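You operate a simulated robot arm through the tools that you are given. There is no shell and no other tool. Be economical: measure what you need, move in short steps, check, and stop when the job is done.

You run a simulated robot arm. Do the job below in one go: nothing can be reset, and whatever is moved stays where it is left.

TASK
Set the rack test card's volts and amps, store them, then turn the amps down to 5 A.
Fine: One push of STORE. The output stays off.

The check looks at the end state, three seconds after you hand in, the way a careful person would. Anything else that was tipped, shoved, dropped, spilled or broken makes it a failure.

THE ROBOT
A 7-joint arm with a fingered hand on a trunk, on a base that drives. Base frame: it is fixed to the floor where the robot stands at the start and does not move with it; the origin is under the middle of the robot, x ahead of it, y to its left, z up. Readings come in cm, degrees, newtons and seconds.
Its first joint turns from -115.0 to 115.0 degrees. Places, roughly: amps key of the rack [70, -10, 140]; control unit [80, 0, 130]; output key of the rack [70, -10, 130]; rack power switch [90, 20, 130]; rack test card [60, -20, 130]; recall key of the rack [70, -10, 140]; reset key of the rack [70, -10, 130]; store key of the rack [70, -10, 140]; switch of the first module [70, -10, 120]; switch of the fourth module [70, -10, 80]; switch of the second module [70, -10, 100]; switch of the third module [70, -10, 90]; volts key of the rack [70, 0, 140]. Payload 5 kg.
The tool frame sits at the grasp point between the pads (the TCP): z along the fingers, y along the line on which they close. The tips reach 3.2 cm beyond it. Largest opening 16 cm; the body of the gripper starts 8.9 cm behind the TCP. The gripper is a hand of 4 fingers: y runs from the thumb to the fingers, the wrist lies at [0, 0, -26.7] in the tool frame.
Orientation is that of the tool frame in the base frame, as [roll, pitch, yaw] about the fixed x, y, z axes, in that order (R = Rz(yaw) Ry(pitch) Rx(roll)). With the fingers straight down and closing along the base's y, the tool's x points along the base's -x, its y along +y and its z along -z.

THE INTERFACE
- The arm moves only by the tool step_arm. Its argument "commands" is a list that holds one entry, the list of rows, each a list of 6 numbers: the shift along the tool's x, y, z in cm, then the turn, a rotation vector about the tool's x, y, z in degrees. In form: [[[dx, dy, dz, ax, ay, az], ...]]. A call has 1 to 12 rows; each row is the pose to reach, as a shift and turn from the pose commanded when the call began, along the tool's axes at that moment. A row lasts 0.2 s, in which the tool goes at most 5 cm and 8.6 degrees; a call with a longer step from one row to the next is refused whole. Where a pose cannot be reached the arm comes as near as it can. A force on the tool above 40 N (or 10 N above the force at the start of the call, whichever is more), or a blocked arm, ends the call early, and 0.2 s more pass. In this call time passes only in rows, and 0.2 s behind the last. It gives the time, the measured TCP pose, the force on the tool (base axes), the opening and the grip force at its end, in the units of the frame above (readings bear some noise), with the torque about the TCP (base axes, N m) and any sound that the robot's microphone picked up.
- Cameras (640 x 400 px; columns grow to the right, rows downward): "scene" is now at [2.38, 17.86, 187.2]; the picture's right is [-0.29, -0.96, 0.00], its down [-0.55, 0.17, -0.82] and it looks along [0.78, -0.24, -0.58] (base axes); focal length 281 px, centre (320, 200). "wrist" rides on the gripper at [8, -0.4, -11.4] in the tool frame; the picture's right is [0.05, 1.00, 0.00], its down [-0.82, 0.04, -0.58] and it looks along [-0.58, 0.03, 0.82] (tool axes); focal length 265 px, centre (320, 200). There is no depth. A picture from a camera that has moved, and an enlarged one, comes with that camera's place and axes in the base frame and with its lens.
- snapshot(camera): a new picture of that camera. No time passes.
- move_column(by): slides the trunk up (or, below 0, down) by that many cm; the arm and the scene camera ride with it, the base frame stays. It gives what a move gives, with no picture.
- roll_base(legs): drives the robot by 1 to 6 legs, each [ahead, turn to the left] in cm and degrees, along the robot's own axes; the way and the turn of a leg run together, so that a leg with both is an arc; at most 150 cm and 180 degrees a leg. The arm and the cameras ride along, it lands a little off, and it stops where it bumps. It gives what a move gives.
- move_fingers(finger1, finger2, finger3, thumb_bend): sets how far each is bent, from 0 (flat) to 100 (curled in); at 30 the hand is open as for a grip, at 70 the pads meet at the TCP. One left out holds its place. A second passes; each finger stops where it meets its share of the squeeze, and holds until it gets a number again. It is the only way to open and close the hand. It gives what a move gives, with no picture; readings hold the bend of each and the force on the fingers (four entries, about 0 where the hand has none), thumb and palm.
- turn_head(pan, tilt): turns the head with the scene camera to pan (to the left, within 155 degrees either way) and tilt (down, from -29 to 69), counted from straight ahead of the robot. It gives what a move gives.
- close_up(camera, box): a new picture of the part [left, top, right, bottom] of that camera's present view, enlarged. No time passes.
- close_job(): hands the job in; it is judged then, once.

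Work in short steps. Places have to be worked out from the pictures, the camera data and where the tool is seen: move nearer, look again, correct. Check each grasp and each placing, and mend what went wrong. You have 120 turns and 98 pictures in all, those below and enlarged ones among them. Open the gripper and draw the arm clear of the work before you hand the job in, unless the task says otherwise; then end with one line.

The tools are called after "Request:" by a JSON object that holds its "name" and its "arguments". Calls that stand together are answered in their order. step_arm: Moves the arm, as the interface text tells. Its arguments: {"type":"object","properties":{"commands":{"type":"array","items":{"type":"array","items":{"type":"array","items":{"type":"number"}}}}},"required":["commands"]} The other tools are called the same way: move_column (by) slides the trunk up or down; move_fingers (finger1, finger2, finger3, thumb_bend) moves the fingers one by one; roll_base (legs) drives the base; turn_head (pan, tilt) turns the head that bears the scene camera; snapshot (camera) takes a picture; close_up (camera, box) takes an enlarged picture of a part of a camera's view; close_job () hands the job in.

At the start:

```text
clock: 0.0
tcp_pos: [62.02, -15.23, 150.43]
tool_rot: [-180.0, 0.0, -179.9]
ft_force: [-0.2, -1.2, -0.9]
moment: [0.0, 0.02, 0.02]
gripper_width: 15.98
grip_force: 0.0
shape: jaw
bend: [30.0, 30.0, 30.0, 30.0]
finger forces: [0.1, 0.1, 0.1, 0.1, 0.0, 0.1]
trunk travel left (down, up): [-70.0, 29.0]
robot x, y, heading: [-0.28, -0.08, -0.2]
head pan, tilt: [-16.9, 35.2]
```

scene: 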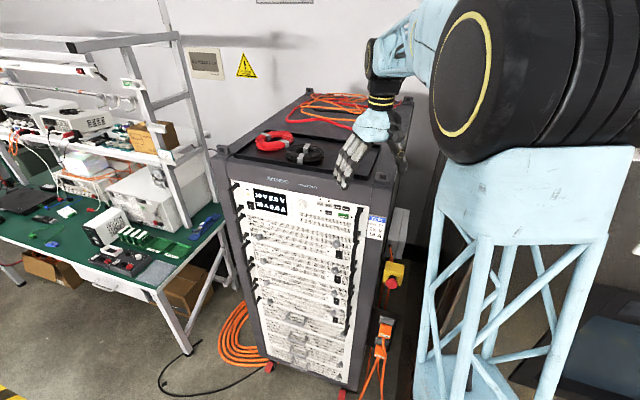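
wrist: 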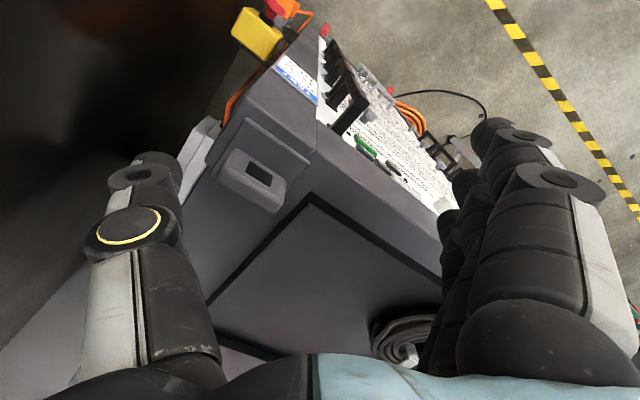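

The scene shows the rack with its display, keys, and a blue-white card on the right side. I'll enlarge the panel and the card.

Request:
{"name": "close_up", "arguments": {"camera": "scene", "box": [225, 175, 375, 269]}}

Request:
{"name": "close_up", "arguments": {"camera": "scene", "box": [350, 205, 398, 235]}}

```text
4.26 times, centred on (300, 222) of scene
camera zoom: at [2.38, 17.86, 187.2], right [-0.29, -0.96, 0.0], down [-0.55, 0.17, -0.82], along [0.78, -0.24, -0.58], focal length 1197 px, centre (405, 106)
```

zoom: 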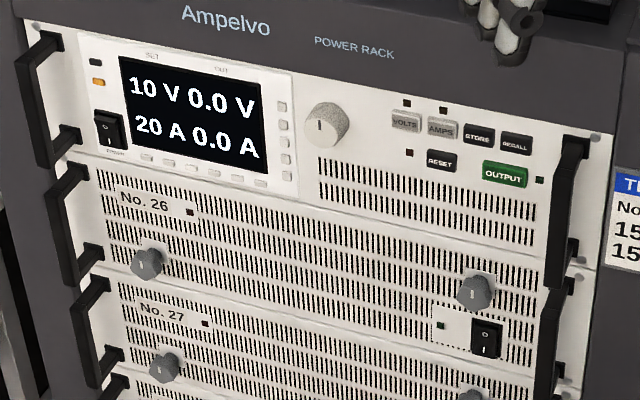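

```text
13.33 times, centred on (374, 220) of scene
camera zoom: at [2.38, 17.86, 187.2], right [-0.29, -0.96, 0.0], down [-0.55, 0.17, -0.82], along [0.78, -0.24, -0.58], focal length 3750 px, centre (-400, -67)
```

zoom: 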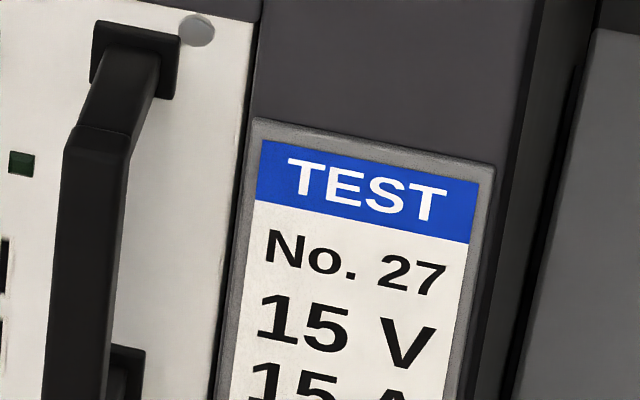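

The card reads No. 27, 15 V, 15-something. I'll see the rest of it and the modules below.

Request:
{"name": "close_up", "arguments": {"camera": "scene", "box": [350, 210, 398, 240]}}

Request:
{"name": "close_up", "arguments": {"camera": "scene", "box": [235, 220, 395, 320]}}

Request:
{"name": "close_up", "arguments": {"camera": "scene", "box": [300, 190, 364, 230]}}

Request:
{"name": "close_up", "arguments": {"camera": "scene", "box": [235, 180, 299, 220]}}

```text
13.33 times, centred on (374, 225) of scene
camera zoom: at [2.38, 17.86, 187.2], right [-0.29, -0.96, 0.0], down [-0.55, 0.17, -0.82], along [0.78, -0.24, -0.58], focal length 3750 px, centre (-400, -133)
```

zoom: 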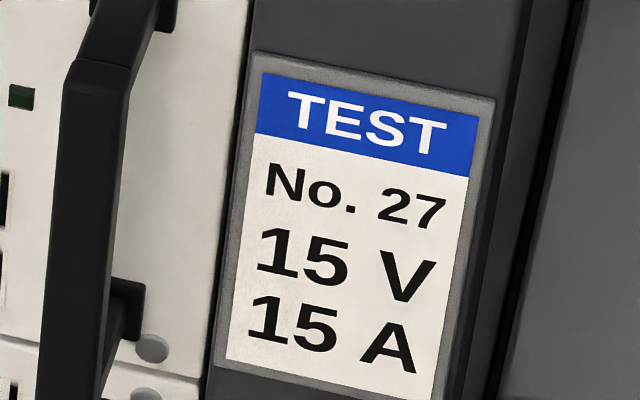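

```text
4.00 times, centred on (315, 270) of scene
camera zoom: at [2.38, 17.86, 187.2], right [-0.29, -0.96, 0.0], down [-0.55, 0.17, -0.82], along [0.78, -0.24, -0.58], focal length 1125 px, centre (340, -80)
```

zoom: 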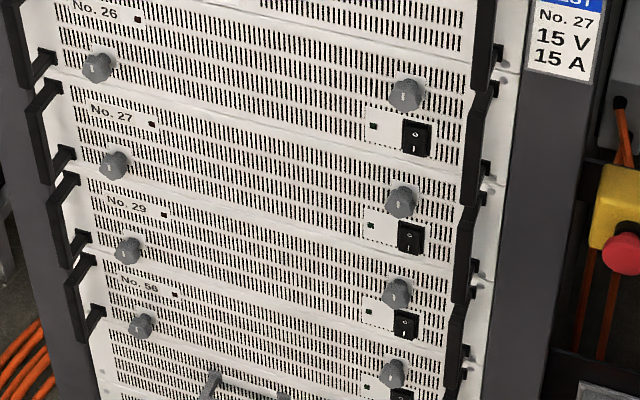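

```text
10.00 times, centred on (332, 210) of scene
camera zoom: at [2.38, 17.86, 187.2], right [-0.29, -0.96, 0.0], down [-0.55, 0.17, -0.82], along [0.78, -0.24, -0.58], focal length 2813 px, centre (200, 100)
```

zoom: 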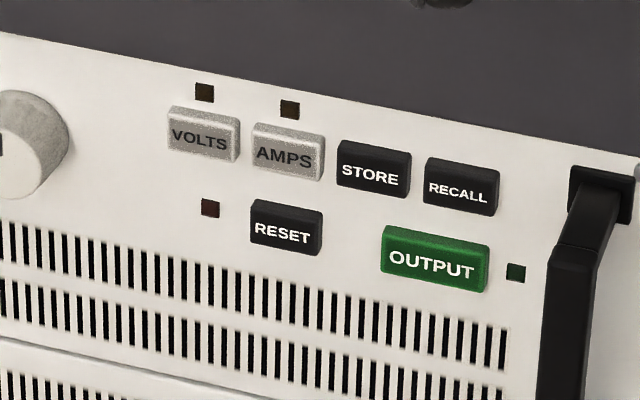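

```text
10.00 times, centred on (267, 200) of scene
camera zoom: at [2.38, 17.86, 187.2], right [-0.29, -0.96, 0.0], down [-0.55, 0.17, -0.82], along [0.78, -0.24, -0.58], focal length 2813 px, centre (850, 200)
```

zoom: 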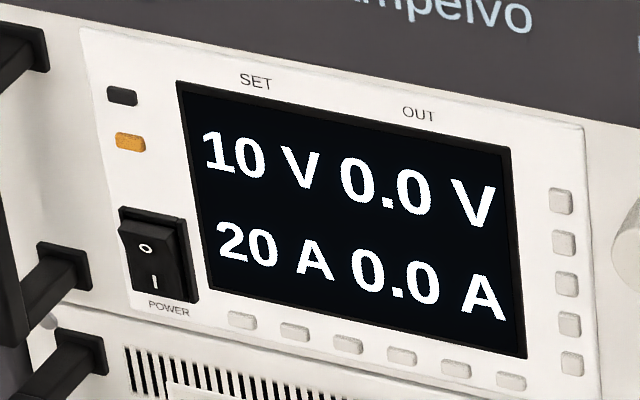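

Card: 15 V, 15 A; display set to 10 V, 20 A, everything off. From the picture the panel's inward normal is about (0.82,-0.57,0), knob near (70,3,136). I'll first draw the hand back and away, up above the rack.

Request:
{"name": "step_arm", "arguments": {"commands": [[[3, 3, 0, 0, 0, 0], [6, 6, 0, 0, 0, 0], [9, 9, 0, 0, 0, 0], [12, 12, 0, 0, 0, 0], [15, 15, 0, 0, 0, 0], [18, 18, 0, 0, 0, 0], [20, 21, 0, 0, 0, 0]]]}}

```text
clock: 1.6
tcp_pos: [41.87, 6.2, 150.79]
tool_rot: [-180.0, 0.1, 180.0]
ft_force: [-0.4, 0.0, -0.2]
moment: [-0.02, -0.04, 0.0]
gripper_width: 16.01
grip_force: 0.0
shape: jaw
bend: [30.0, 30.0, 30.0, 30.0]
finger forces: [0.0, 0.1, 0.1, 0.1, 0.1, 0.0]
trunk travel left (down, up): [-70.0, 29.0]
robot x, y, heading: [-0.02, 0.1, -0.2]
head pan, tilt: [-16.9, 35.2]
```

The hand is clear. To have room for a level hand, I'll back the base 25 cm.

Request:
{"name": "roll_base", "arguments": {"legs": [[-25, 0]]}}

```text
clock: 3.4
tcp_pos: [16.77, 6.11, 150.87]
tool_rot: [-180.0, 0.0, -180.0]
ft_force: [-0.2, -0.2, 1.0]
moment: [-0.03, -0.07, 0.01]
gripper_width: 16.0
grip_force: 0.1
shape: jaw
bend: [30.0, 30.0, 30.0, 30.0]
finger forces: [0.1, 0.1, 0.1, 0.1, 0.0, 0.0]
trunk travel left (down, up): [-70.0, 29.0]
robot x, y, heading: [-25.01, 0.01, 0.3]
head pan, tilt: [-16.9, 35.2]
```

Now pitch the tool level (-90° about tool y) while moving it 28 cm forward, staying well short of the panel.

Request:
{"name": "step_arm", "arguments": {"commands": [[[-2.5, 0, 0, 0, -8.2, 0], [-5, 0, 0, 0, -16.4, 0], [-7.5, 0, 0, 0, -24.6, 0], [-10, 0, 0, 0, -32.8, 0], [-12.5, 0, 1, 0, -41, 0], [-15, 0, 2, 0, -49.2, 0], [-17.5, 0, 3, 0, -57.4, 0], [-20, 0, 4, 0, -65.6, 0], [-22.5, 0, 5, 0, -73.8, 0], [-25, 0, 6, 0, -82, 0], [-28, 0, 7, 0, -90, 0]]]}}

Request:
{"name": "snapshot", "arguments": {"camera": "scene"}}

Request:
{"name": "snapshot", "arguments": {"camera": "wrist"}}

```text
clock: 6.0
tcp_pos: [43.33, 8.22, 150.27]
tool_rot: [-45.5, 80.3, -45.2]
ft_force: [-0.8, 1.0, 0.0]
moment: [0.0, 0.05, -0.08]
gripper_width: 16.01
grip_force: 0.1
shape: jaw
bend: [30.0, 30.0, 30.0, 30.0]
finger forces: [0.1, 0.0, 0.0, 0.0, 0.0, 0.1]
out of reach, approached as far as the arm can: row 2, 3, 4, 5, 6
trunk travel left (down, up): [-70.0, 29.0]
robot x, y, heading: [-24.82, -0.24, -0.1]
head pan, tilt: [-16.9, 35.2]
stopped in row 11: the arm was blocked; the commanded pose is now the measured one
```

```text
89 pictures are left
camera scene: at [-22.9, 18.02, 187.18], right [-0.29, -0.96, 0.0], down [-0.55, 0.17, -0.82], along [0.78, -0.24, -0.58], focal length 281 px, centre (320, 200)
```

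scene: 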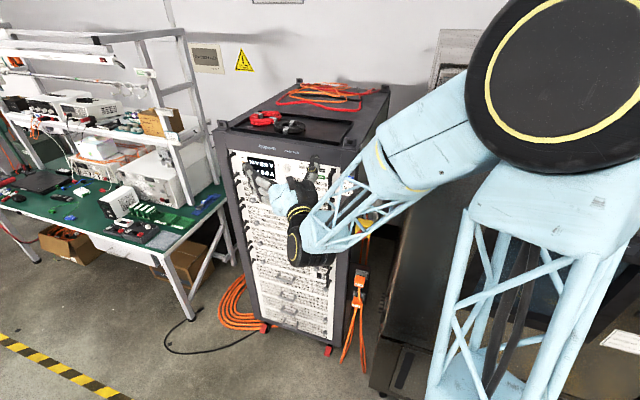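

```text
88 pictures are left
camera wrist: at [32.92, 6.45, 141.25], right [0.01, 0.99, -0.17], down [-0.67, 0.13, 0.73], along [0.74, 0.11, 0.66], focal length 265 px, centre (320, 200)
```

wrist: 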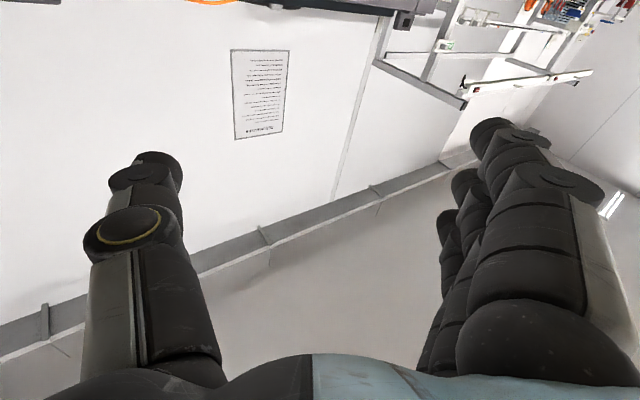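

The hand is nearly level, tool x down. Now yaw it to face the panel and lower about 12 cm, TCP staying ~25 cm off the panel.

Request:
{"name": "step_arm", "arguments": {"commands": [[[2, 0, 0, 5.9, 1.4, 0.8], [4, 0, 0, 11.7, 2.9, 1.5], [6, 0, 0, 17.5, 4.3, 2.3], [8, 0, 0, 23.4, 5.8, 3.1], [10, 0, 0, 29.2, 7.2, 3.8], [12, 0, 0, 35.1, 8.7, 4.6]]]}}

Request:
{"name": "snapshot", "arguments": {"camera": "wrist"}}

Request:
{"name": "snapshot", "arguments": {"camera": "scene"}}

```text
clock: 7.4
tcp_pos: [45.02, 6.54, 138.08]
tool_rot: [-166.3, 89.8, 158.6]
ft_force: [0.3, 1.2, 0.2]
moment: [-0.03, -0.02, 0.0]
gripper_width: 16.02
grip_force: 0.2
shape: jaw
bend: [30.0, 30.0, 30.0, 30.0]
finger forces: [0.1, 0.1, 0.1, 0.1, 0.0, 0.1]
trunk travel left (down, up): [-70.0, 29.0]
robot x, y, heading: [-25.14, -0.46, 0.3]
head pan, tilt: [-16.9, 35.2]
```

```text
87 pictures are left
camera wrist: at [35.34, 12.66, 130.32], right [0.57, 0.82, -0.05], down [-0.45, 0.36, 0.82], along [0.69, -0.44, 0.57], focal length 265 px, centre (320, 200)
```

wrist: 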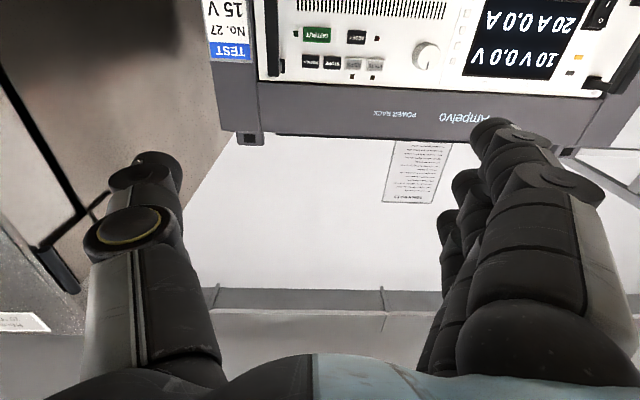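

```text
86 pictures are left
camera scene: at [-22.58, 17.95, 187.19], right [-0.29, -0.96, 0.0], down [-0.55, 0.17, -0.82], along [0.78, -0.24, -0.58], focal length 281 px, centre (320, 200)
```

scene: 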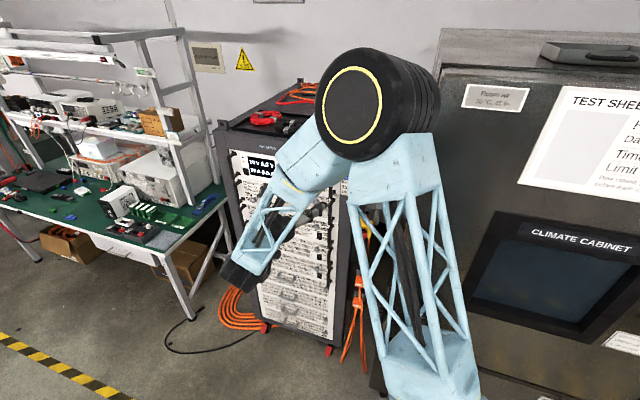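

The hand faces the panel. An enlarged wrist view will let me place knob and keys.

Request:
{"name": "close_up", "arguments": {"camera": "wrist", "box": [280, 0, 480, 125]}}

```text
3.20 times, centred on (380, 62) of wrist
camera zoom: at [35.34, 12.66, 130.32], right [0.57, 0.82, -0.05], down [-0.45, 0.36, 0.82], along [0.69, -0.44, 0.57], focal length 849 px, centre (128, 640)
```

zoom: 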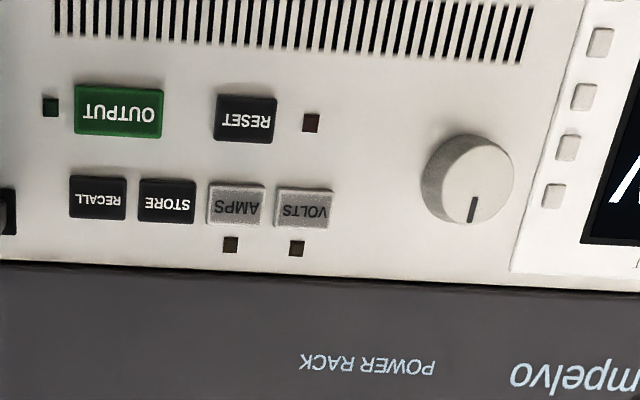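

Triangulated: VOLTS ≈ (70.2,-2.8,135.3), knob face ≈ (72.5,2.7,133.7), keys 2.7 cm apart. Now shape the hand for poking: finger 2 straight, the rest curled, and look.

Request:
{"name": "move_fingers", "arguments": {"finger1": 100, "finger2": 30, "finger3": 100, "thumb_bend": 100}}

Request:
{"name": "snapshot", "arguments": {"camera": "wrist"}}

```text
clock: 8.4
tcp_pos: [44.91, 6.42, 138.19]
tool_rot: [-174.3, 89.9, 150.7]
ft_force: [-0.2, -0.2, -0.4]
moment: [0.0, 0.0, 0.01]
gripper_width: 4.99
grip_force: 0.0
shape: fingers
bend: [100.0, 30.0, 100.0, 100.0]
finger forces: [0.1, 0.1, 0.1, 0.0, 0.0, 0.0]
trunk travel left (down, up): [-70.0, 29.0]
robot x, y, heading: [-25.16, -0.19, 0.5]
head pan, tilt: [-16.9, 35.2]
```

```text
84 pictures are left
camera wrist: at [35.28, 12.57, 130.38], right [0.57, 0.82, -0.05], down [-0.45, 0.36, 0.82], along [0.69, -0.44, 0.57], focal length 265 px, centre (320, 200)
```

wrist: 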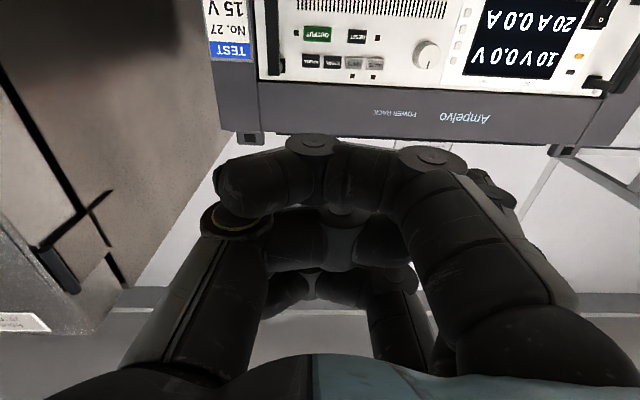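

The camera-side finger hides the middle one, so the camera-side finger is the better pointer. I'll try finger 1 extended with the others curled.

Request:
{"name": "move_fingers", "arguments": {"finger1": 30, "finger2": 100, "finger3": 100, "thumb_bend": 100}}

Request:
{"name": "snapshot", "arguments": {"camera": "wrist"}}

```text
clock: 9.4
tcp_pos: [44.81, 6.53, 138.31]
tool_rot: [-174.3, 89.8, 151.0]
ft_force: [-0.2, 0.0, -0.6]
moment: [0.01, -0.01, 0.04]
gripper_width: 7.24
grip_force: 0.0
shape: fingers
bend: [30.0, 93.0, 100.0, 100.0]
finger forces: [0.1, 0.0, 0.0, 0.0, 0.1, 0.0]
trunk travel left (down, up): [-70.0, 29.0]
robot x, y, heading: [-25.16, -0.17, 0.1]
head pan, tilt: [-16.9, 35.2]
```

```text
83 pictures are left
camera wrist: at [35.28, 12.58, 130.38], right [0.57, 0.82, -0.05], down [-0.45, 0.36, 0.82], along [0.69, -0.44, 0.57], focal length 265 px, centre (320, 200)
```

wrist: 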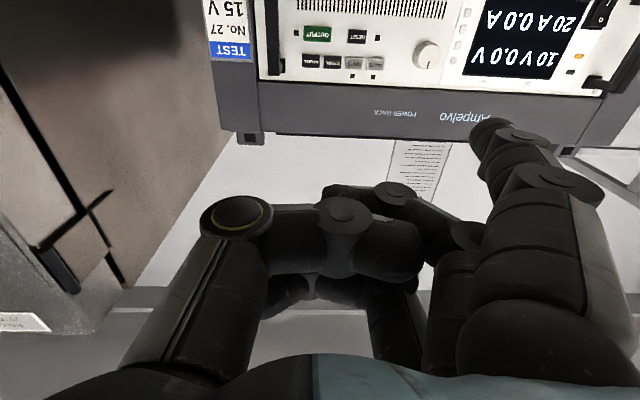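

Finger 1 is on the camera side, but its use would put the hand over the rack handle. The thumb, at the right, is the better pointer: hand body then sits left of the keys.

Request:
{"name": "move_fingers", "arguments": {"finger1": 100, "finger2": 100, "finger3": 100, "thumb_bend": 25}}

Request:
{"name": "snapshot", "arguments": {"camera": "wrist"}}

```text
clock: 10.4
tcp_pos: [44.9, 6.42, 138.17]
tool_rot: [-174.2, 89.9, 150.9]
ft_force: [0.0, 0.4, -0.1]
moment: [-0.03, -0.02, 0.0]
gripper_width: 8.06
grip_force: 0.1
shape: fingers
bend: [100.0, 100.0, 100.0, 25.0]
finger forces: [0.0, 0.0, 0.0, 0.0, 0.0, 0.0]
trunk travel left (down, up): [-70.0, 29.0]
robot x, y, heading: [-25.24, -0.03, 0.0]
head pan, tilt: [-16.9, 35.2]
```

```text
82 pictures are left
camera wrist: at [35.28, 12.58, 130.38], right [0.57, 0.82, -0.05], down [-0.45, 0.36, 0.82], along [0.69, -0.44, 0.57], focal length 265 px, centre (320, 200)
```

wrist: 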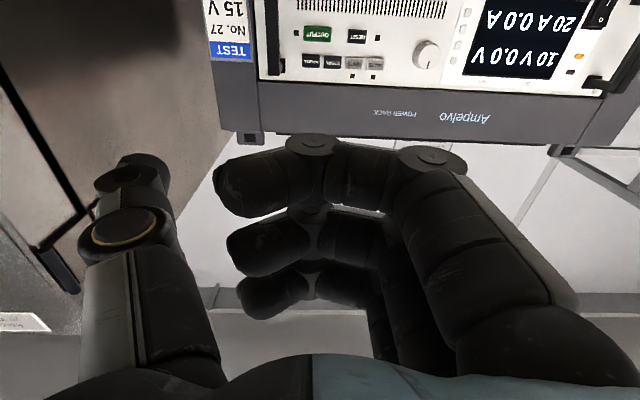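

Thumb tip sits at about tool (0,-10.4,3.2). To give the curled knuckles clearance from the knob I turn the hand 18° left and bring the thumb tip ~6 cm in front of VOLTS.

Request:
{"name": "step_arm", "arguments": {"commands": [[[0.4, 2, 1.7, -2.3, 0, 0], [0.8, 4, 3.5, -4.5, 0, 0], [1.1, 6, 5.2, -6.8, 0, 0], [1.5, 8, 6.9, -9, 0, 0], [1.8, 10, 8.6, -11.3, 0, 0], [2.2, 12, 10.3, -13.5, 0, 0], [2.5, 14, 12, -15.8, 0, 0], [2.9, 15.8, 13.8, -18, 0, 0]]]}}

Request:
{"name": "snapshot", "arguments": {"camera": "wrist"}}

Request:
{"name": "snapshot", "arguments": {"camera": "scene"}}

```text
clock: 12.2
tcp_pos: [65.4, 11.71, 135.38]
tool_rot: [180.0, 90.0, 163.1]
ft_force: [0.2, -0.2, 0.2]
moment: [-0.01, 0.02, -0.01]
gripper_width: 8.11
grip_force: 0.0
shape: fingers
bend: [100.0, 100.0, 100.0, 25.0]
finger forces: [0.0, 0.0, 0.0, 0.0, 0.1, 0.1]
trunk travel left (down, up): [-70.0, 29.0]
robot x, y, heading: [-24.88, -0.24, 0.2]
head pan, tilt: [-16.9, 35.2]
```

```text
81 pictures are left
camera wrist: at [54.31, 14.5, 127.49], right [0.29, 0.96, -0.05], down [-0.54, 0.21, 0.82], along [0.79, -0.21, 0.57], focal length 265 px, centre (320, 200)
```

wrist: 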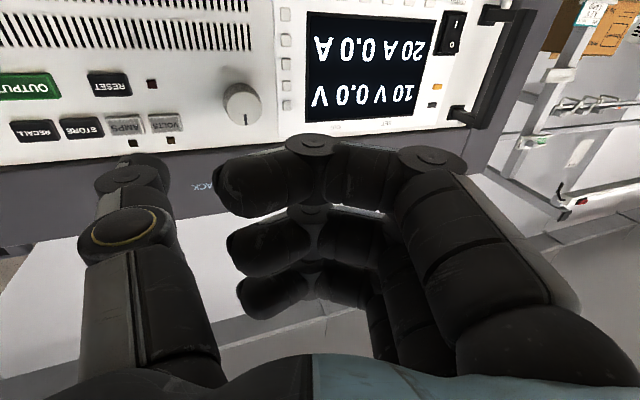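

```text
80 pictures are left
camera scene: at [-22.6, 17.89, 187.19], right [-0.29, -0.96, 0.0], down [-0.55, 0.17, -0.82], along [0.78, -0.24, -0.58], focal length 281 px, centre (320, 200)
```

scene: 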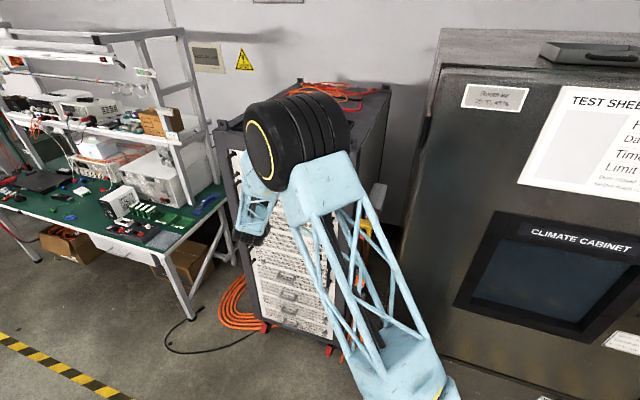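

The wrist view sees everything. An enlarged view for accurate positions.

Request:
{"name": "close_up", "arguments": {"camera": "wrist", "box": [0, 60, 280, 235]}}

```text
2.29 times, centred on (140, 148) of wrist
camera zoom: at [54.31, 14.5, 127.49], right [0.29, 0.96, -0.05], down [-0.54, 0.21, 0.82], along [0.79, -0.21, 0.57], focal length 607 px, centre (731, 320)
```

zoom: 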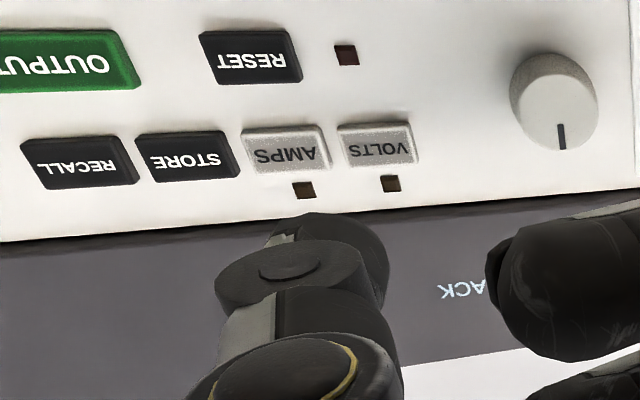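

VOLTS refines to (70.5,-2.7,135.2), AMPS (69.0,-4.9,135.1), knob face (72.7,3.15,133.7); thumb tip ≈ (65.4,0.8,135.4). Approach 4.3 cm along the normal and look.

Request:
{"name": "step_arm", "arguments": {"commands": [[[0, -0.65, 2, 0, 0, 0], [0.1, -1.3, 4.1, 0, 0, 0]]]}}

Request:
{"name": "close_up", "arguments": {"camera": "wrist", "box": [0, 60, 280, 235]}}

```text
clock: 12.8
tcp_pos: [68.91, 9.07, 135.25]
tool_rot: [166.9, 89.7, 149.9]
ft_force: [0.9, -0.1, -0.7]
moment: [-0.02, -0.01, -0.01]
gripper_width: 8.1
grip_force: 0.0
shape: fingers
bend: [100.0, 100.0, 100.0, 25.0]
finger forces: [0.0, 0.0, 0.0, 0.1, 0.1, 0.0]
trunk travel left (down, up): [-70.0, 29.0]
robot x, y, heading: [-24.96, 0.23, 0.1]
head pan, tilt: [-16.9, 35.2]
```

```text
2.29 times, centred on (140, 148) of wrist
camera zoom: at [57.81, 11.89, 127.37], right [0.29, 0.96, -0.05], down [-0.54, 0.21, 0.82], along [0.79, -0.21, 0.57], focal length 607 px, centre (731, 320)
```

zoom: 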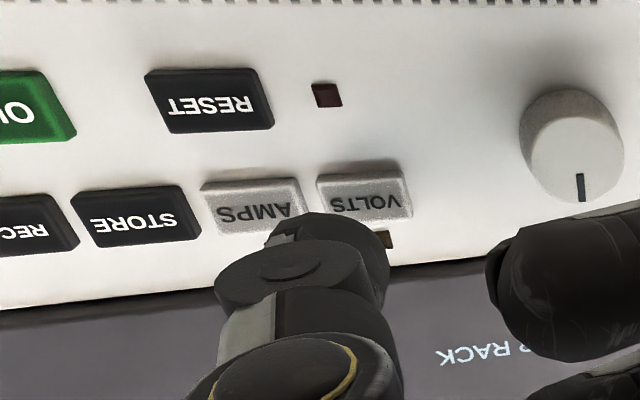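

The tip looks ~2 cm from VOLTS and slightly right of its middle. I'll shift 0.4 cm left and advance 1.4 cm, then look.

Request:
{"name": "step_arm", "arguments": {"commands": [[[0, 0.1, 0.8, 0, 0, 0], [0, -0.05, 1.46, 0, 0, 0]]]}}

Request:
{"name": "close_up", "arguments": {"camera": "wrist", "box": [80, 60, 240, 160]}}

```text
clock: 13.4
tcp_pos: [70.2, 8.6, 135.26]
tool_rot: [177.2, 89.9, 160.5]
ft_force: [-0.5, -0.4, 0.4]
moment: [0.02, 0.03, 0.03]
gripper_width: 8.1
grip_force: 0.0
shape: fingers
bend: [100.0, 100.0, 100.0, 25.0]
finger forces: [0.0, 0.0, 0.0, 0.1, 0.0, 0.0]
trunk travel left (down, up): [-70.0, 29.0]
robot x, y, heading: [-24.94, 0.08, 0.3]
head pan, tilt: [-16.9, 35.2]
```

```text
4.00 times, centred on (160, 110) of wrist
camera zoom: at [59.16, 11.45, 127.47], right [0.29, 0.96, -0.05], down [-0.54, 0.21, 0.82], along [0.79, -0.21, 0.57], focal length 1062 px, centre (960, 560)
```

zoom: 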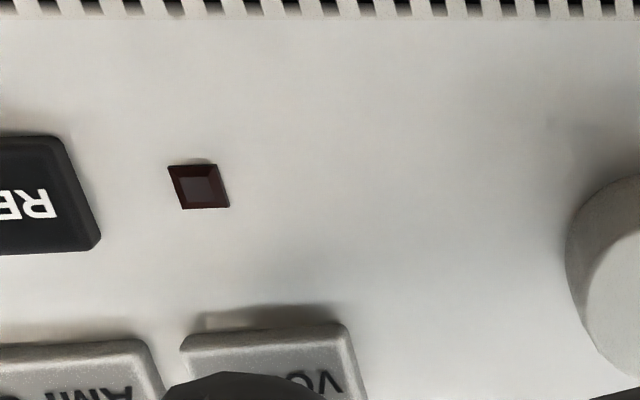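

The tip is in line with VOLTS. Advance 0.7 cm in fine steps along the normal.

Request:
{"name": "step_arm", "arguments": {"commands": [[[0, -0.06, 0.19, 0, 0, 0], [0, -0.12, 0.38, 0, 0, 0], [0, -0.15, 0.48, 0, 0, 0], [0, -0.18, 0.57, 0, 0, 0], [0, -0.21, 0.67, 0, 0, 0]]]}}

Request:
{"name": "close_up", "arguments": {"camera": "wrist", "box": [60, 80, 260, 205]}}

```text
clock: 14.6
tcp_pos: [70.68, 8.19, 135.34]
tool_rot: [174.6, 90.0, 157.7]
ft_force: [-0.9, 0.0, -0.6]
moment: [0.01, 0.0, -0.01]
gripper_width: 8.08
grip_force: 0.1
shape: fingers
bend: [100.0, 100.0, 100.0, 25.0]
finger forces: [0.0, 0.0, 0.1, 0.0, 0.1, 0.0]
trunk travel left (down, up): [-70.0, 29.0]
robot x, y, heading: [-25.3, -0.17, 0.2]
head pan, tilt: [-16.9, 35.2]
```

```text
3.20 times, centred on (160, 142) of wrist
camera zoom: at [59.66, 10.99, 127.48], right [0.29, 0.96, -0.05], down [-0.54, 0.21, 0.82], along [0.79, -0.21, 0.57], focal length 849 px, centre (832, 384)
```

zoom: 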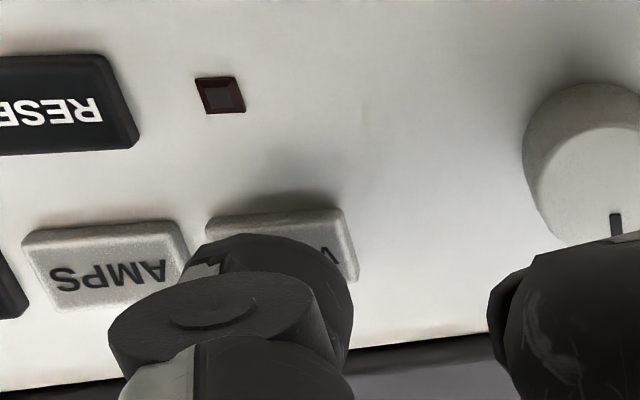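

No contact yet; tip well aligned on VOLTS. Continue in 0.1 cm steps.

Request:
{"name": "step_arm", "arguments": {"commands": [[[0, -0.06, 0.19, 0, 0, 0], [0, -0.09, 0.29, 0, 0, 0], [0, -0.12, 0.38, 0, 0, 0], [0, -0.15, 0.48, 0, 0, 0], [0, -0.18, 0.57, 0, 0, 0]]]}}

Request:
{"name": "close_up", "arguments": {"camera": "wrist", "box": [60, 80, 260, 205]}}

```text
clock: 15.8
tcp_pos: [71.24, 8.0, 135.27]
tool_rot: [165.1, 89.9, 148.3]
ft_force: [0.4, 0.8, -0.6]
moment: [0.01, 0.02, 0.0]
gripper_width: 8.1
grip_force: 0.0
shape: fingers
bend: [100.0, 100.0, 100.0, 25.0]
finger forces: [0.0, 0.0, 0.0, 0.0, 0.0, 0.0]
trunk travel left (down, up): [-70.0, 29.0]
robot x, y, heading: [-25.34, -0.08, 0.4]
head pan, tilt: [-16.9, 35.2]
```

```text
3.20 times, centred on (160, 142) of wrist
camera zoom: at [60.17, 10.75, 127.45], right [0.29, 0.96, -0.05], down [-0.54, 0.21, 0.82], along [0.79, -0.21, 0.57], focal length 849 px, centre (832, 384)
```

zoom: 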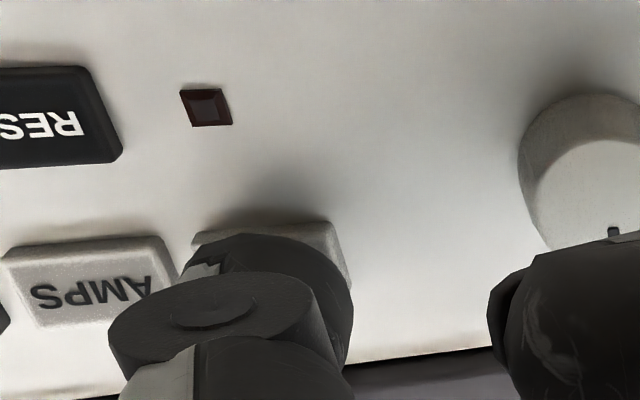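

Still free; key exactly behind the tip. Continue.

Request:
{"name": "step_arm", "arguments": {"commands": [[[0, -0.05, 0.19, 0, 0, 0], [0, -0.07, 0.29, 0, 0, 0], [0, -0.1, 0.38, 0, 0, 0], [0, -0.13, 0.48, 0, 0, 0]]]}}

Request:
{"name": "close_up", "arguments": {"camera": "wrist", "box": [60, 80, 260, 205]}}

```text
clock: 16.8
tcp_pos: [71.64, 7.65, 135.14]
tool_rot: [170.6, 89.9, 153.6]
ft_force: [-2.3, 0.7, -1.0]
moment: [0.12, 0.05, -0.22]
gripper_width: 8.12
grip_force: 1.6
shape: fingers
bend: [100.0, 100.0, 100.0, 25.0]
finger forces: [0.1, 0.1, 0.0, 0.0, 2.4, 0.1]
trunk travel left (down, up): [-70.0, 29.0]
robot x, y, heading: [-24.77, -0.17, 0.4]
head pan, tilt: [-16.9, 35.2]
heard: click
```

```text
3.20 times, centred on (160, 142) of wrist
camera zoom: at [60.55, 10.45, 127.49], right [0.29, 0.96, -0.05], down [-0.54, 0.21, 0.82], along [0.79, -0.21, 0.57], focal length 849 px, centre (832, 384)
```

zoom: 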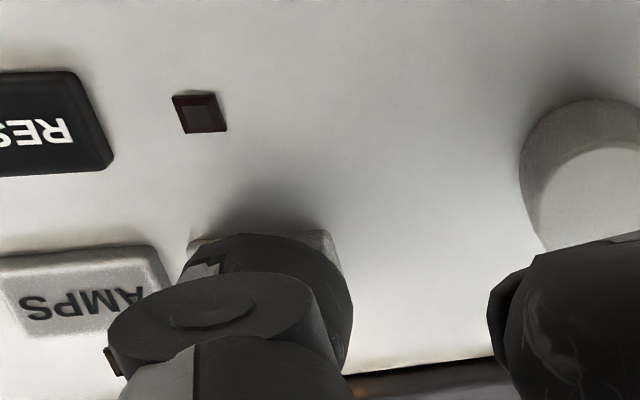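

Click heard with 2.4 N on the thumb. Back off 6 cm along the normal and check the LED.

Request:
{"name": "step_arm", "arguments": {"commands": [[[0, 0.6, -1.9, 0, 0, 0], [0, 1.2, -3.8, 0, 0, 0], [0, 1.84, -5.7, 0, 0, 0]]]}}

Request:
{"name": "snapshot", "arguments": {"camera": "wrist"}}

```text
clock: 17.6
tcp_pos: [66.72, 11.2, 135.44]
tool_rot: [-178.5, 89.9, 164.5]
ft_force: [-0.5, -0.4, 0.5]
moment: [0.01, 0.0, 0.01]
gripper_width: 8.09
grip_force: 0.0
shape: fingers
bend: [100.0, 100.0, 100.0, 25.0]
finger forces: [0.1, 0.0, 0.1, 0.1, 0.1, 0.0]
trunk travel left (down, up): [-70.0, 29.0]
robot x, y, heading: [-25.0, 0.13, 0.1]
head pan, tilt: [-16.9, 35.2]
```

```text
73 pictures are left
camera wrist: at [55.62, 13.95, 127.51], right [0.29, 0.96, -0.05], down [-0.54, 0.21, 0.82], along [0.79, -0.21, 0.57], focal length 265 px, centre (320, 200)
```

wrist: 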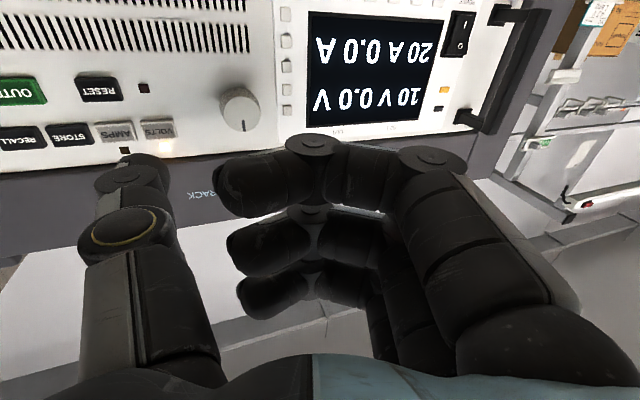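

VOLTS LED is lit, display still 10 V. Now go 12 cm in front of the knob, squaring up to yaw −35.5°, then open the hand.

Request:
{"name": "step_arm", "arguments": {"commands": [[[0.5, -0.7, -1.2, 4, 0, 0], [1, -1.4, -2.4, 9, 0, 0], [1.4, -1.9, -3.3, 14, 0, 0], [1.7, -2.15, -3.3, 18.6, 0, 0]]]}}

Request:
{"name": "step_arm", "arguments": {"commands": [[[0, 0, 0, 0, 0, 8], [0, 0, 0, 0, 0, 16], [0, 0, 0, 0, 0, 24], [0, 0, 0, 0, 0, 32], [0, 0, 0, 0, 0, 40], [0, 0, 0, 0, 0, 48], [0, 0, 0, 0, 0, 56], [0, 0, 0, 0, 0, 64], [0, 0, 0, 0, 0, 72], [0, 0, 0, 0, 0, 80], [0, 0, 0, 0, 0, 88]]]}}

Request:
{"name": "move_fingers", "arguments": {"finger1": 30, "finger2": 50, "finger3": 30, "thumb_bend": 50}}

Request:
{"name": "snapshot", "arguments": {"camera": "wrist"}}

```text
clock: 18.6
tcp_pos: [62.95, 9.86, 133.51]
tool_rot: [-155.7, 89.8, 168.6]
ft_force: [0.6, -1.0, -0.4]
moment: [0.02, -0.02, 0.0]
gripper_width: 8.08
grip_force: 0.1
shape: fingers
bend: [100.0, 100.0, 100.0, 25.0]
finger forces: [0.0, 0.0, 0.0, 0.0, 0.0, 0.0]
trunk travel left (down, up): [-70.0, 29.0]
robot x, y, heading: [-24.99, 0.04, 0.0]
head pan, tilt: [-16.9, 35.2]
```

```text
clock: 21.0
tcp_pos: [63.03, 9.92, 133.56]
tool_rot: [90.2, 1.9, 54.4]
ft_force: [0.6, 1.0, -0.7]
moment: [-0.01, 0.0, 0.04]
gripper_width: 8.11
grip_force: 0.2
shape: fingers
bend: [100.0, 100.0, 100.0, 25.0]
finger forces: [0.1, 0.1, 0.0, 0.1, 0.0, 0.0]
trunk travel left (down, up): [-70.0, 29.0]
robot x, y, heading: [-25.05, -0.13, 0.3]
head pan, tilt: [-16.9, 35.2]
```

```text
clock: 22.0
tcp_pos: [63.1, 9.98, 133.57]
tool_rot: [90.1, 2.0, 54.5]
ft_force: [-0.3, 0.2, -1.6]
moment: [0.0, 0.02, -0.01]
gripper_width: 13.11
grip_force: 0.0
shape: fingers
bend: [30.0, 50.0, 30.0, 50.0]
finger forces: [0.0, 0.0, 0.0, 0.0, 0.1, 0.0]
trunk travel left (down, up): [-70.0, 29.0]
robot x, y, heading: [-24.98, 0.14, 0.1]
head pan, tilt: [-16.9, 35.2]
```

```text
72 pictures are left
camera wrist: at [58.35, 22.98, 133.13], right [0.05, 0.07, 1.0], down [-0.94, -0.33, 0.07], along [0.33, -0.94, 0.05], focal length 265 px, centre (320, 200)
```

wrist: 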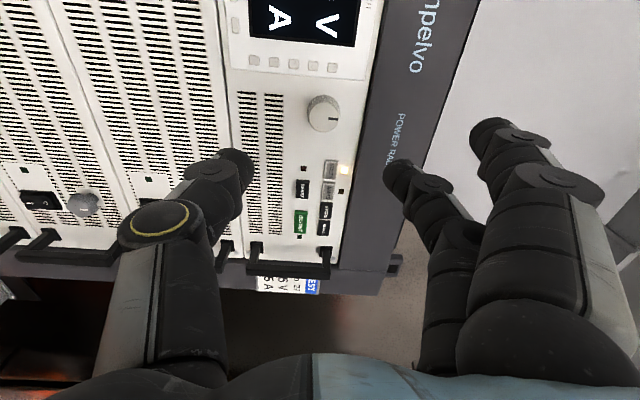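

Roll works, but from the left side the camera will lose the display. Rolling the other way (camera on the right looking left over the display) is better, so roll −178°.

Request:
{"name": "step_arm", "arguments": {"commands": [[[0, 0, 0, 0, 0, -8], [0, 0, 0, 0, 0, -16], [0, 0, 0, 0, 0, -24], [0, 0, 0, 0, 0, -32], [0, 0, 0, 0, 0, -40], [0, 0, 0, 0, 0, -48], [0, 0, 0, 0, 0, -56], [0, 0, 0, 0, 0, -64], [0, 0, 0, 0, 0, -72], [0, 0, 0, 0, 0, -80], [0, 0, 0, 0, 0, -88]]]}}

Request:
{"name": "step_arm", "arguments": {"commands": [[[0, 0, 0, 0, 0, -8], [0, 0, 0, 0, 0, -16], [0, 0, 0, 0, 0, -24], [0, 0, 0, 0, 0, -32], [0, 0, 0, 0, 0, -40], [0, 0, 0, 0, 0, -48], [0, 0, 0, 0, 0, -56], [0, 0, 0, 0, 0, -64], [0, 0, 0, 0, 0, -72], [0, 0, 0, 0, 0, -80], [0, 0, 0, 0, 0, -88]]]}}

Request:
{"name": "snapshot", "arguments": {"camera": "wrist"}}

```text
clock: 24.4
tcp_pos: [63.01, 9.94, 133.6]
tool_rot: [-126.4, 89.8, -161.7]
ft_force: [-0.1, 1.0, 0.5]
moment: [0.02, 0.02, 0.0]
gripper_width: 13.1
grip_force: 0.1
shape: fingers
bend: [30.0, 50.0, 30.0, 50.0]
finger forces: [0.0, 0.0, 0.0, 0.0, 0.1, 0.0]
trunk travel left (down, up): [-70.0, 29.0]
robot x, y, heading: [-24.84, -0.11, -0.1]
head pan, tilt: [-16.9, 35.2]
```

```text
clock: 27.0
tcp_pos: [62.87, 9.66, 140.99]
tool_rot: [-94.3, 14.0, -126.1]
ft_force: [-0.7, 1.7, -0.5]
moment: [-0.02, -0.01, -0.06]
gripper_width: 13.13
grip_force: 0.0
shape: fingers
bend: [30.0, 50.0, 30.0, 50.0]
finger forces: [0.0, 0.0, 0.0, 0.0, 0.1, 0.0]
out of reach, approached as far as the arm can: row 9
trunk travel left (down, up): [-70.0, 29.0]
robot x, y, heading: [-24.35, -0.05, 0.0]
head pan, tilt: [-16.9, 35.2]
stopped in row 11: the arm was blocked; the commanded pose is now the measured one
```

```text
71 pictures are left
camera wrist: at [48.88, 9.69, 140.44], right [0.05, 0.2, -0.98], down [0.0, 0.98, 0.2], along [1.0, -0.01, 0.05], focal length 265 px, centre (320, 200)
```

wrist: 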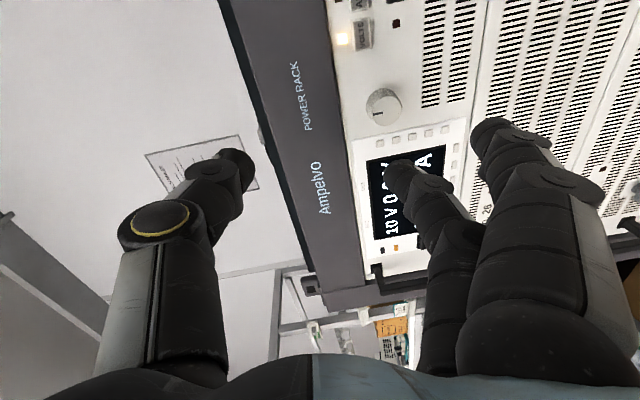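

Roll stops near −76° and pushed the hand up, so the usable range is about −60° to +90°. I return to the knob axis at roll about −50°.

Request:
{"name": "step_arm", "arguments": {"commands": [[[0.4, 1.8, 0.1, 1, -0.2, 6.5], [0.7, 3.6, 0.1, 2, -0.5, 13], [1.1, 5.4, 0.2, 3, -0.7, 19.5], [1.4, 7.16, 0.28, 4.1, -1, 26]]]}}

Request:
{"name": "snapshot", "arguments": {"camera": "wrist"}}

```text
clock: 28.0
tcp_pos: [63.02, 9.73, 133.71]
tool_rot: [-90.2, 40.1, -126.1]
ft_force: [-0.1, 0.9, -0.8]
moment: [0.01, 0.01, 0.0]
gripper_width: 13.12
grip_force: 0.0
shape: fingers
bend: [30.0, 50.0, 30.0, 50.0]
finger forces: [0.1, 0.0, 0.0, 0.1, 0.0, 0.0]
trunk travel left (down, up): [-70.0, 29.0]
robot x, y, heading: [-24.99, 0.26, 0.2]
head pan, tilt: [-16.9, 35.2]
```

```text
70 pictures are left
camera wrist: at [49.9, 11.24, 129.0], right [0.35, 0.49, -0.8], down [-0.08, 0.87, 0.49], along [0.93, -0.11, 0.35], focal length 265 px, centre (320, 200)
```

wrist: 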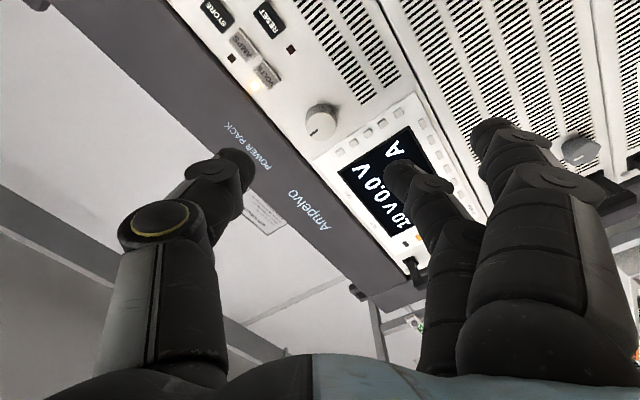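

At roll −50° on the knob axis. Shape the pinch: finger 2 and thumb at 56, others curled away, then advance 6 cm.

Request:
{"name": "move_fingers", "arguments": {"finger1": 100, "finger2": 56, "finger3": 100, "thumb_bend": 56}}

Request:
{"name": "step_arm", "arguments": {"commands": [[[0, 0, 2, 0, 0, 0], [0, 0, 4, 0, 0, 0], [0, 0, 6, 0, 0, 0]]]}}

Request:
{"name": "snapshot", "arguments": {"camera": "wrist"}}

```text
clock: 29.0
tcp_pos: [62.87, 9.69, 133.6]
tool_rot: [-90.2, 40.0, -126.3]
ft_force: [0.1, -0.5, -0.6]
moment: [-0.04, 0.01, 0.03]
gripper_width: 5.79
grip_force: 0.1
shape: fingers
bend: [100.0, 56.0, 100.0, 56.0]
finger forces: [0.0, 0.1, 0.0, 0.1, 0.0, 0.1]
trunk travel left (down, up): [-70.0, 29.0]
robot x, y, heading: [-25.15, -0.08, 0.3]
head pan, tilt: [-16.9, 35.2]
```

```text
clock: 29.8
tcp_pos: [67.78, 6.17, 133.61]
tool_rot: [-90.2, 40.0, -126.3]
ft_force: [-0.1, 0.7, -0.3]
moment: [0.01, 0.0, -0.02]
gripper_width: 5.8
grip_force: 0.0
shape: fingers
bend: [100.0, 56.0, 100.0, 56.0]
finger forces: [0.0, 0.1, 0.0, 0.0, 0.0, 0.1]
trunk travel left (down, up): [-70.0, 29.0]
robot x, y, heading: [-25.26, -0.07, 0.2]
head pan, tilt: [-16.9, 35.2]
```

```text
69 pictures are left
camera wrist: at [54.7, 7.67, 128.97], right [0.35, 0.49, -0.8], down [-0.08, 0.87, 0.49], along [0.93, -0.11, 0.35], focal length 265 px, centre (320, 200)
```

wrist: 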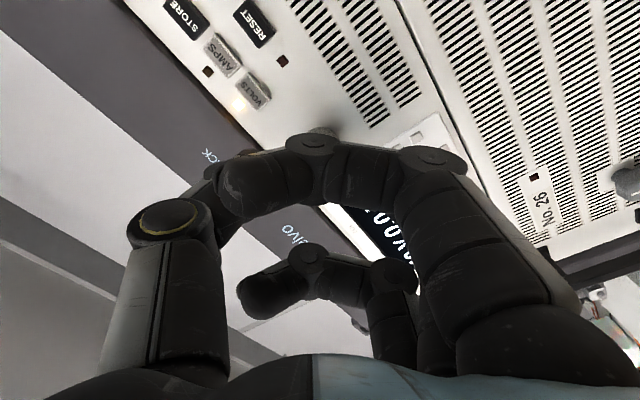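

The curled finger 1 blocks the view of the knob. I open it to 45 so the camera sees between thumb and finger.

Request:
{"name": "move_fingers", "arguments": {"finger1": 45}}

Request:
{"name": "snapshot", "arguments": {"camera": "wrist"}}

```text
clock: 30.8
tcp_pos: [67.64, 6.23, 133.72]
tool_rot: [-90.2, 40.0, -126.2]
ft_force: [0.1, -0.1, -0.8]
moment: [0.02, -0.03, 0.0]
gripper_width: 8.96
grip_force: 0.0
shape: fingers
bend: [45.0, 56.0, 100.0, 56.0]
finger forces: [0.0, 0.0, 0.0, 0.0, 0.1, 0.0]
trunk travel left (down, up): [-70.0, 29.0]
robot x, y, heading: [-25.39, 0.02, 0.2]
head pan, tilt: [-16.9, 35.2]
```

```text
68 pictures are left
camera wrist: at [54.65, 7.68, 129.0], right [0.35, 0.49, -0.8], down [-0.08, 0.87, 0.49], along [0.93, -0.11, 0.35], focal length 265 px, centre (320, 200)
```

wrist: 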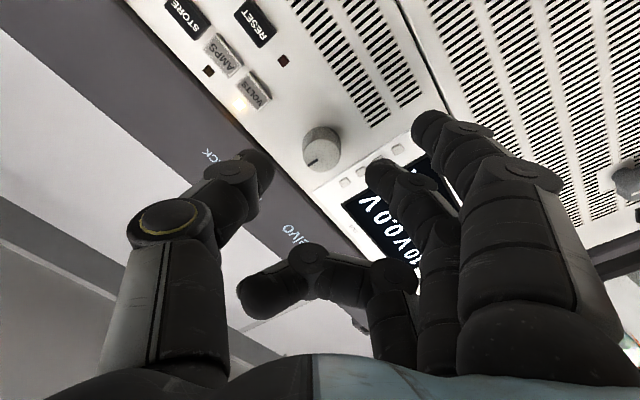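

The knob sits between the tips. Advance 3 cm and look.

Request:
{"name": "step_arm", "arguments": {"commands": [[[0, 0, 1, 0, 0, 0], [0, 0, 2, 0, 0, 0], [0, 0, 3, 0, 0, 0]]]}}

Request:
{"name": "close_up", "arguments": {"camera": "wrist", "box": [200, 80, 460, 242]}}

```text
clock: 31.6
tcp_pos: [70.07, 4.35, 133.59]
tool_rot: [-90.2, 40.0, -126.3]
ft_force: [-0.7, 0.3, 0.1]
moment: [0.01, 0.03, -0.02]
gripper_width: 8.94
grip_force: 0.0
shape: fingers
bend: [45.0, 56.0, 100.0, 56.0]
finger forces: [0.1, 0.0, 0.1, 0.0, 0.1, 0.0]
trunk travel left (down, up): [-70.0, 29.0]
robot x, y, heading: [-25.14, -0.11, 0.1]
head pan, tilt: [-16.9, 35.2]
```

```text
2.46 times, centred on (330, 161) of wrist
camera zoom: at [57.07, 5.76, 128.93], right [0.35, 0.49, -0.8], down [-0.08, 0.87, 0.49], along [0.93, -0.11, 0.35], focal length 653 px, centre (295, 296)
```

zoom: 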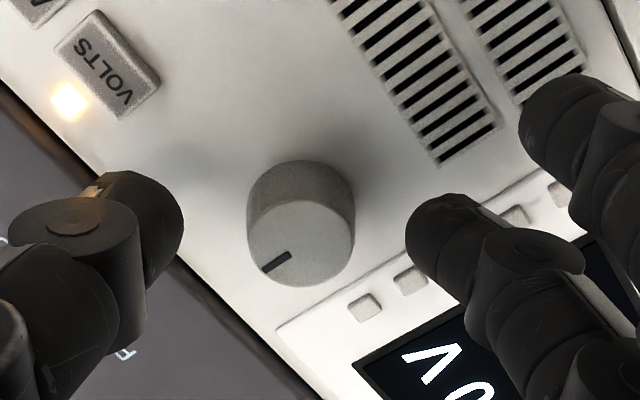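

Knob is centred between the tips. Shift −0.3 in x and advance 0.8 cm, watching the force.

Request:
{"name": "step_arm", "arguments": {"commands": [[[-0.1, 0.05, 0.2, 0, 0, 0], [-0.2, 0.05, 0.4, 0, 0, 0], [-0.3, 0.05, 0.6, 0, 0, 0], [-0.3, 0.05, 0.8, 0, 0, 0]]]}}

Request:
{"name": "close_up", "arguments": {"camera": "wrist", "box": [200, 80, 460, 242]}}

```text
clock: 32.6
tcp_pos: [70.89, 4.2, 133.67]
tool_rot: [-90.2, 40.1, -126.3]
ft_force: [-0.4, -0.2, 0.7]
moment: [-0.01, 0.0, -0.01]
gripper_width: 8.96
grip_force: 0.0
shape: fingers
bend: [45.0, 56.0, 100.0, 56.0]
finger forces: [0.0, 0.1, 0.0, 0.1, 0.0, 0.1]
trunk travel left (down, up): [-70.0, 29.0]
robot x, y, heading: [-25.05, 0.31, 0.1]
head pan, tilt: [-16.9, 35.2]
```

```text
2.46 times, centred on (330, 161) of wrist
camera zoom: at [57.83, 5.56, 129.08], right [0.35, 0.49, -0.8], down [-0.08, 0.87, 0.49], along [0.93, -0.11, 0.35], focal length 653 px, centre (295, 296)
```

zoom: 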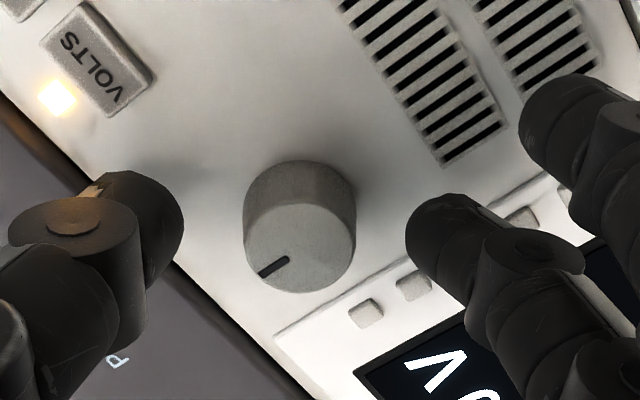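

No contact, knob well inside the gap. Close thumb and finger 2 on it.

Request:
{"name": "move_fingers", "arguments": {"finger2": 68, "thumb_bend": 68}}

Request:
{"name": "snapshot", "arguments": {"camera": "wrist"}}

```text
clock: 33.6
tcp_pos: [70.89, 4.16, 133.8]
tool_rot: [-90.3, 40.0, -126.4]
ft_force: [0.4, -1.2, 0.0]
moment: [-0.03, 0.01, 0.0]
gripper_width: 7.17
grip_force: 3.6
shape: fingers
bend: [45.0, 64.0, 100.0, 67.0]
finger forces: [0.0, 4.1, 0.0, 0.0, 3.7, 0.0]
trunk travel left (down, up): [-70.0, 29.0]
robot x, y, heading: [-24.36, 0.14, 0.1]
head pan, tilt: [-16.9, 35.2]
```

```text
65 pictures are left
camera wrist: at [57.83, 5.56, 129.08], right [0.35, 0.49, -0.8], down [-0.08, 0.87, 0.49], along [0.93, -0.11, 0.35], focal length 265 px, centre (320, 200)
```

wrist: 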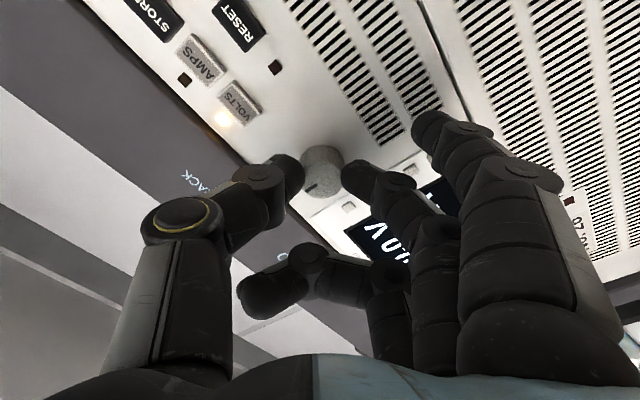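

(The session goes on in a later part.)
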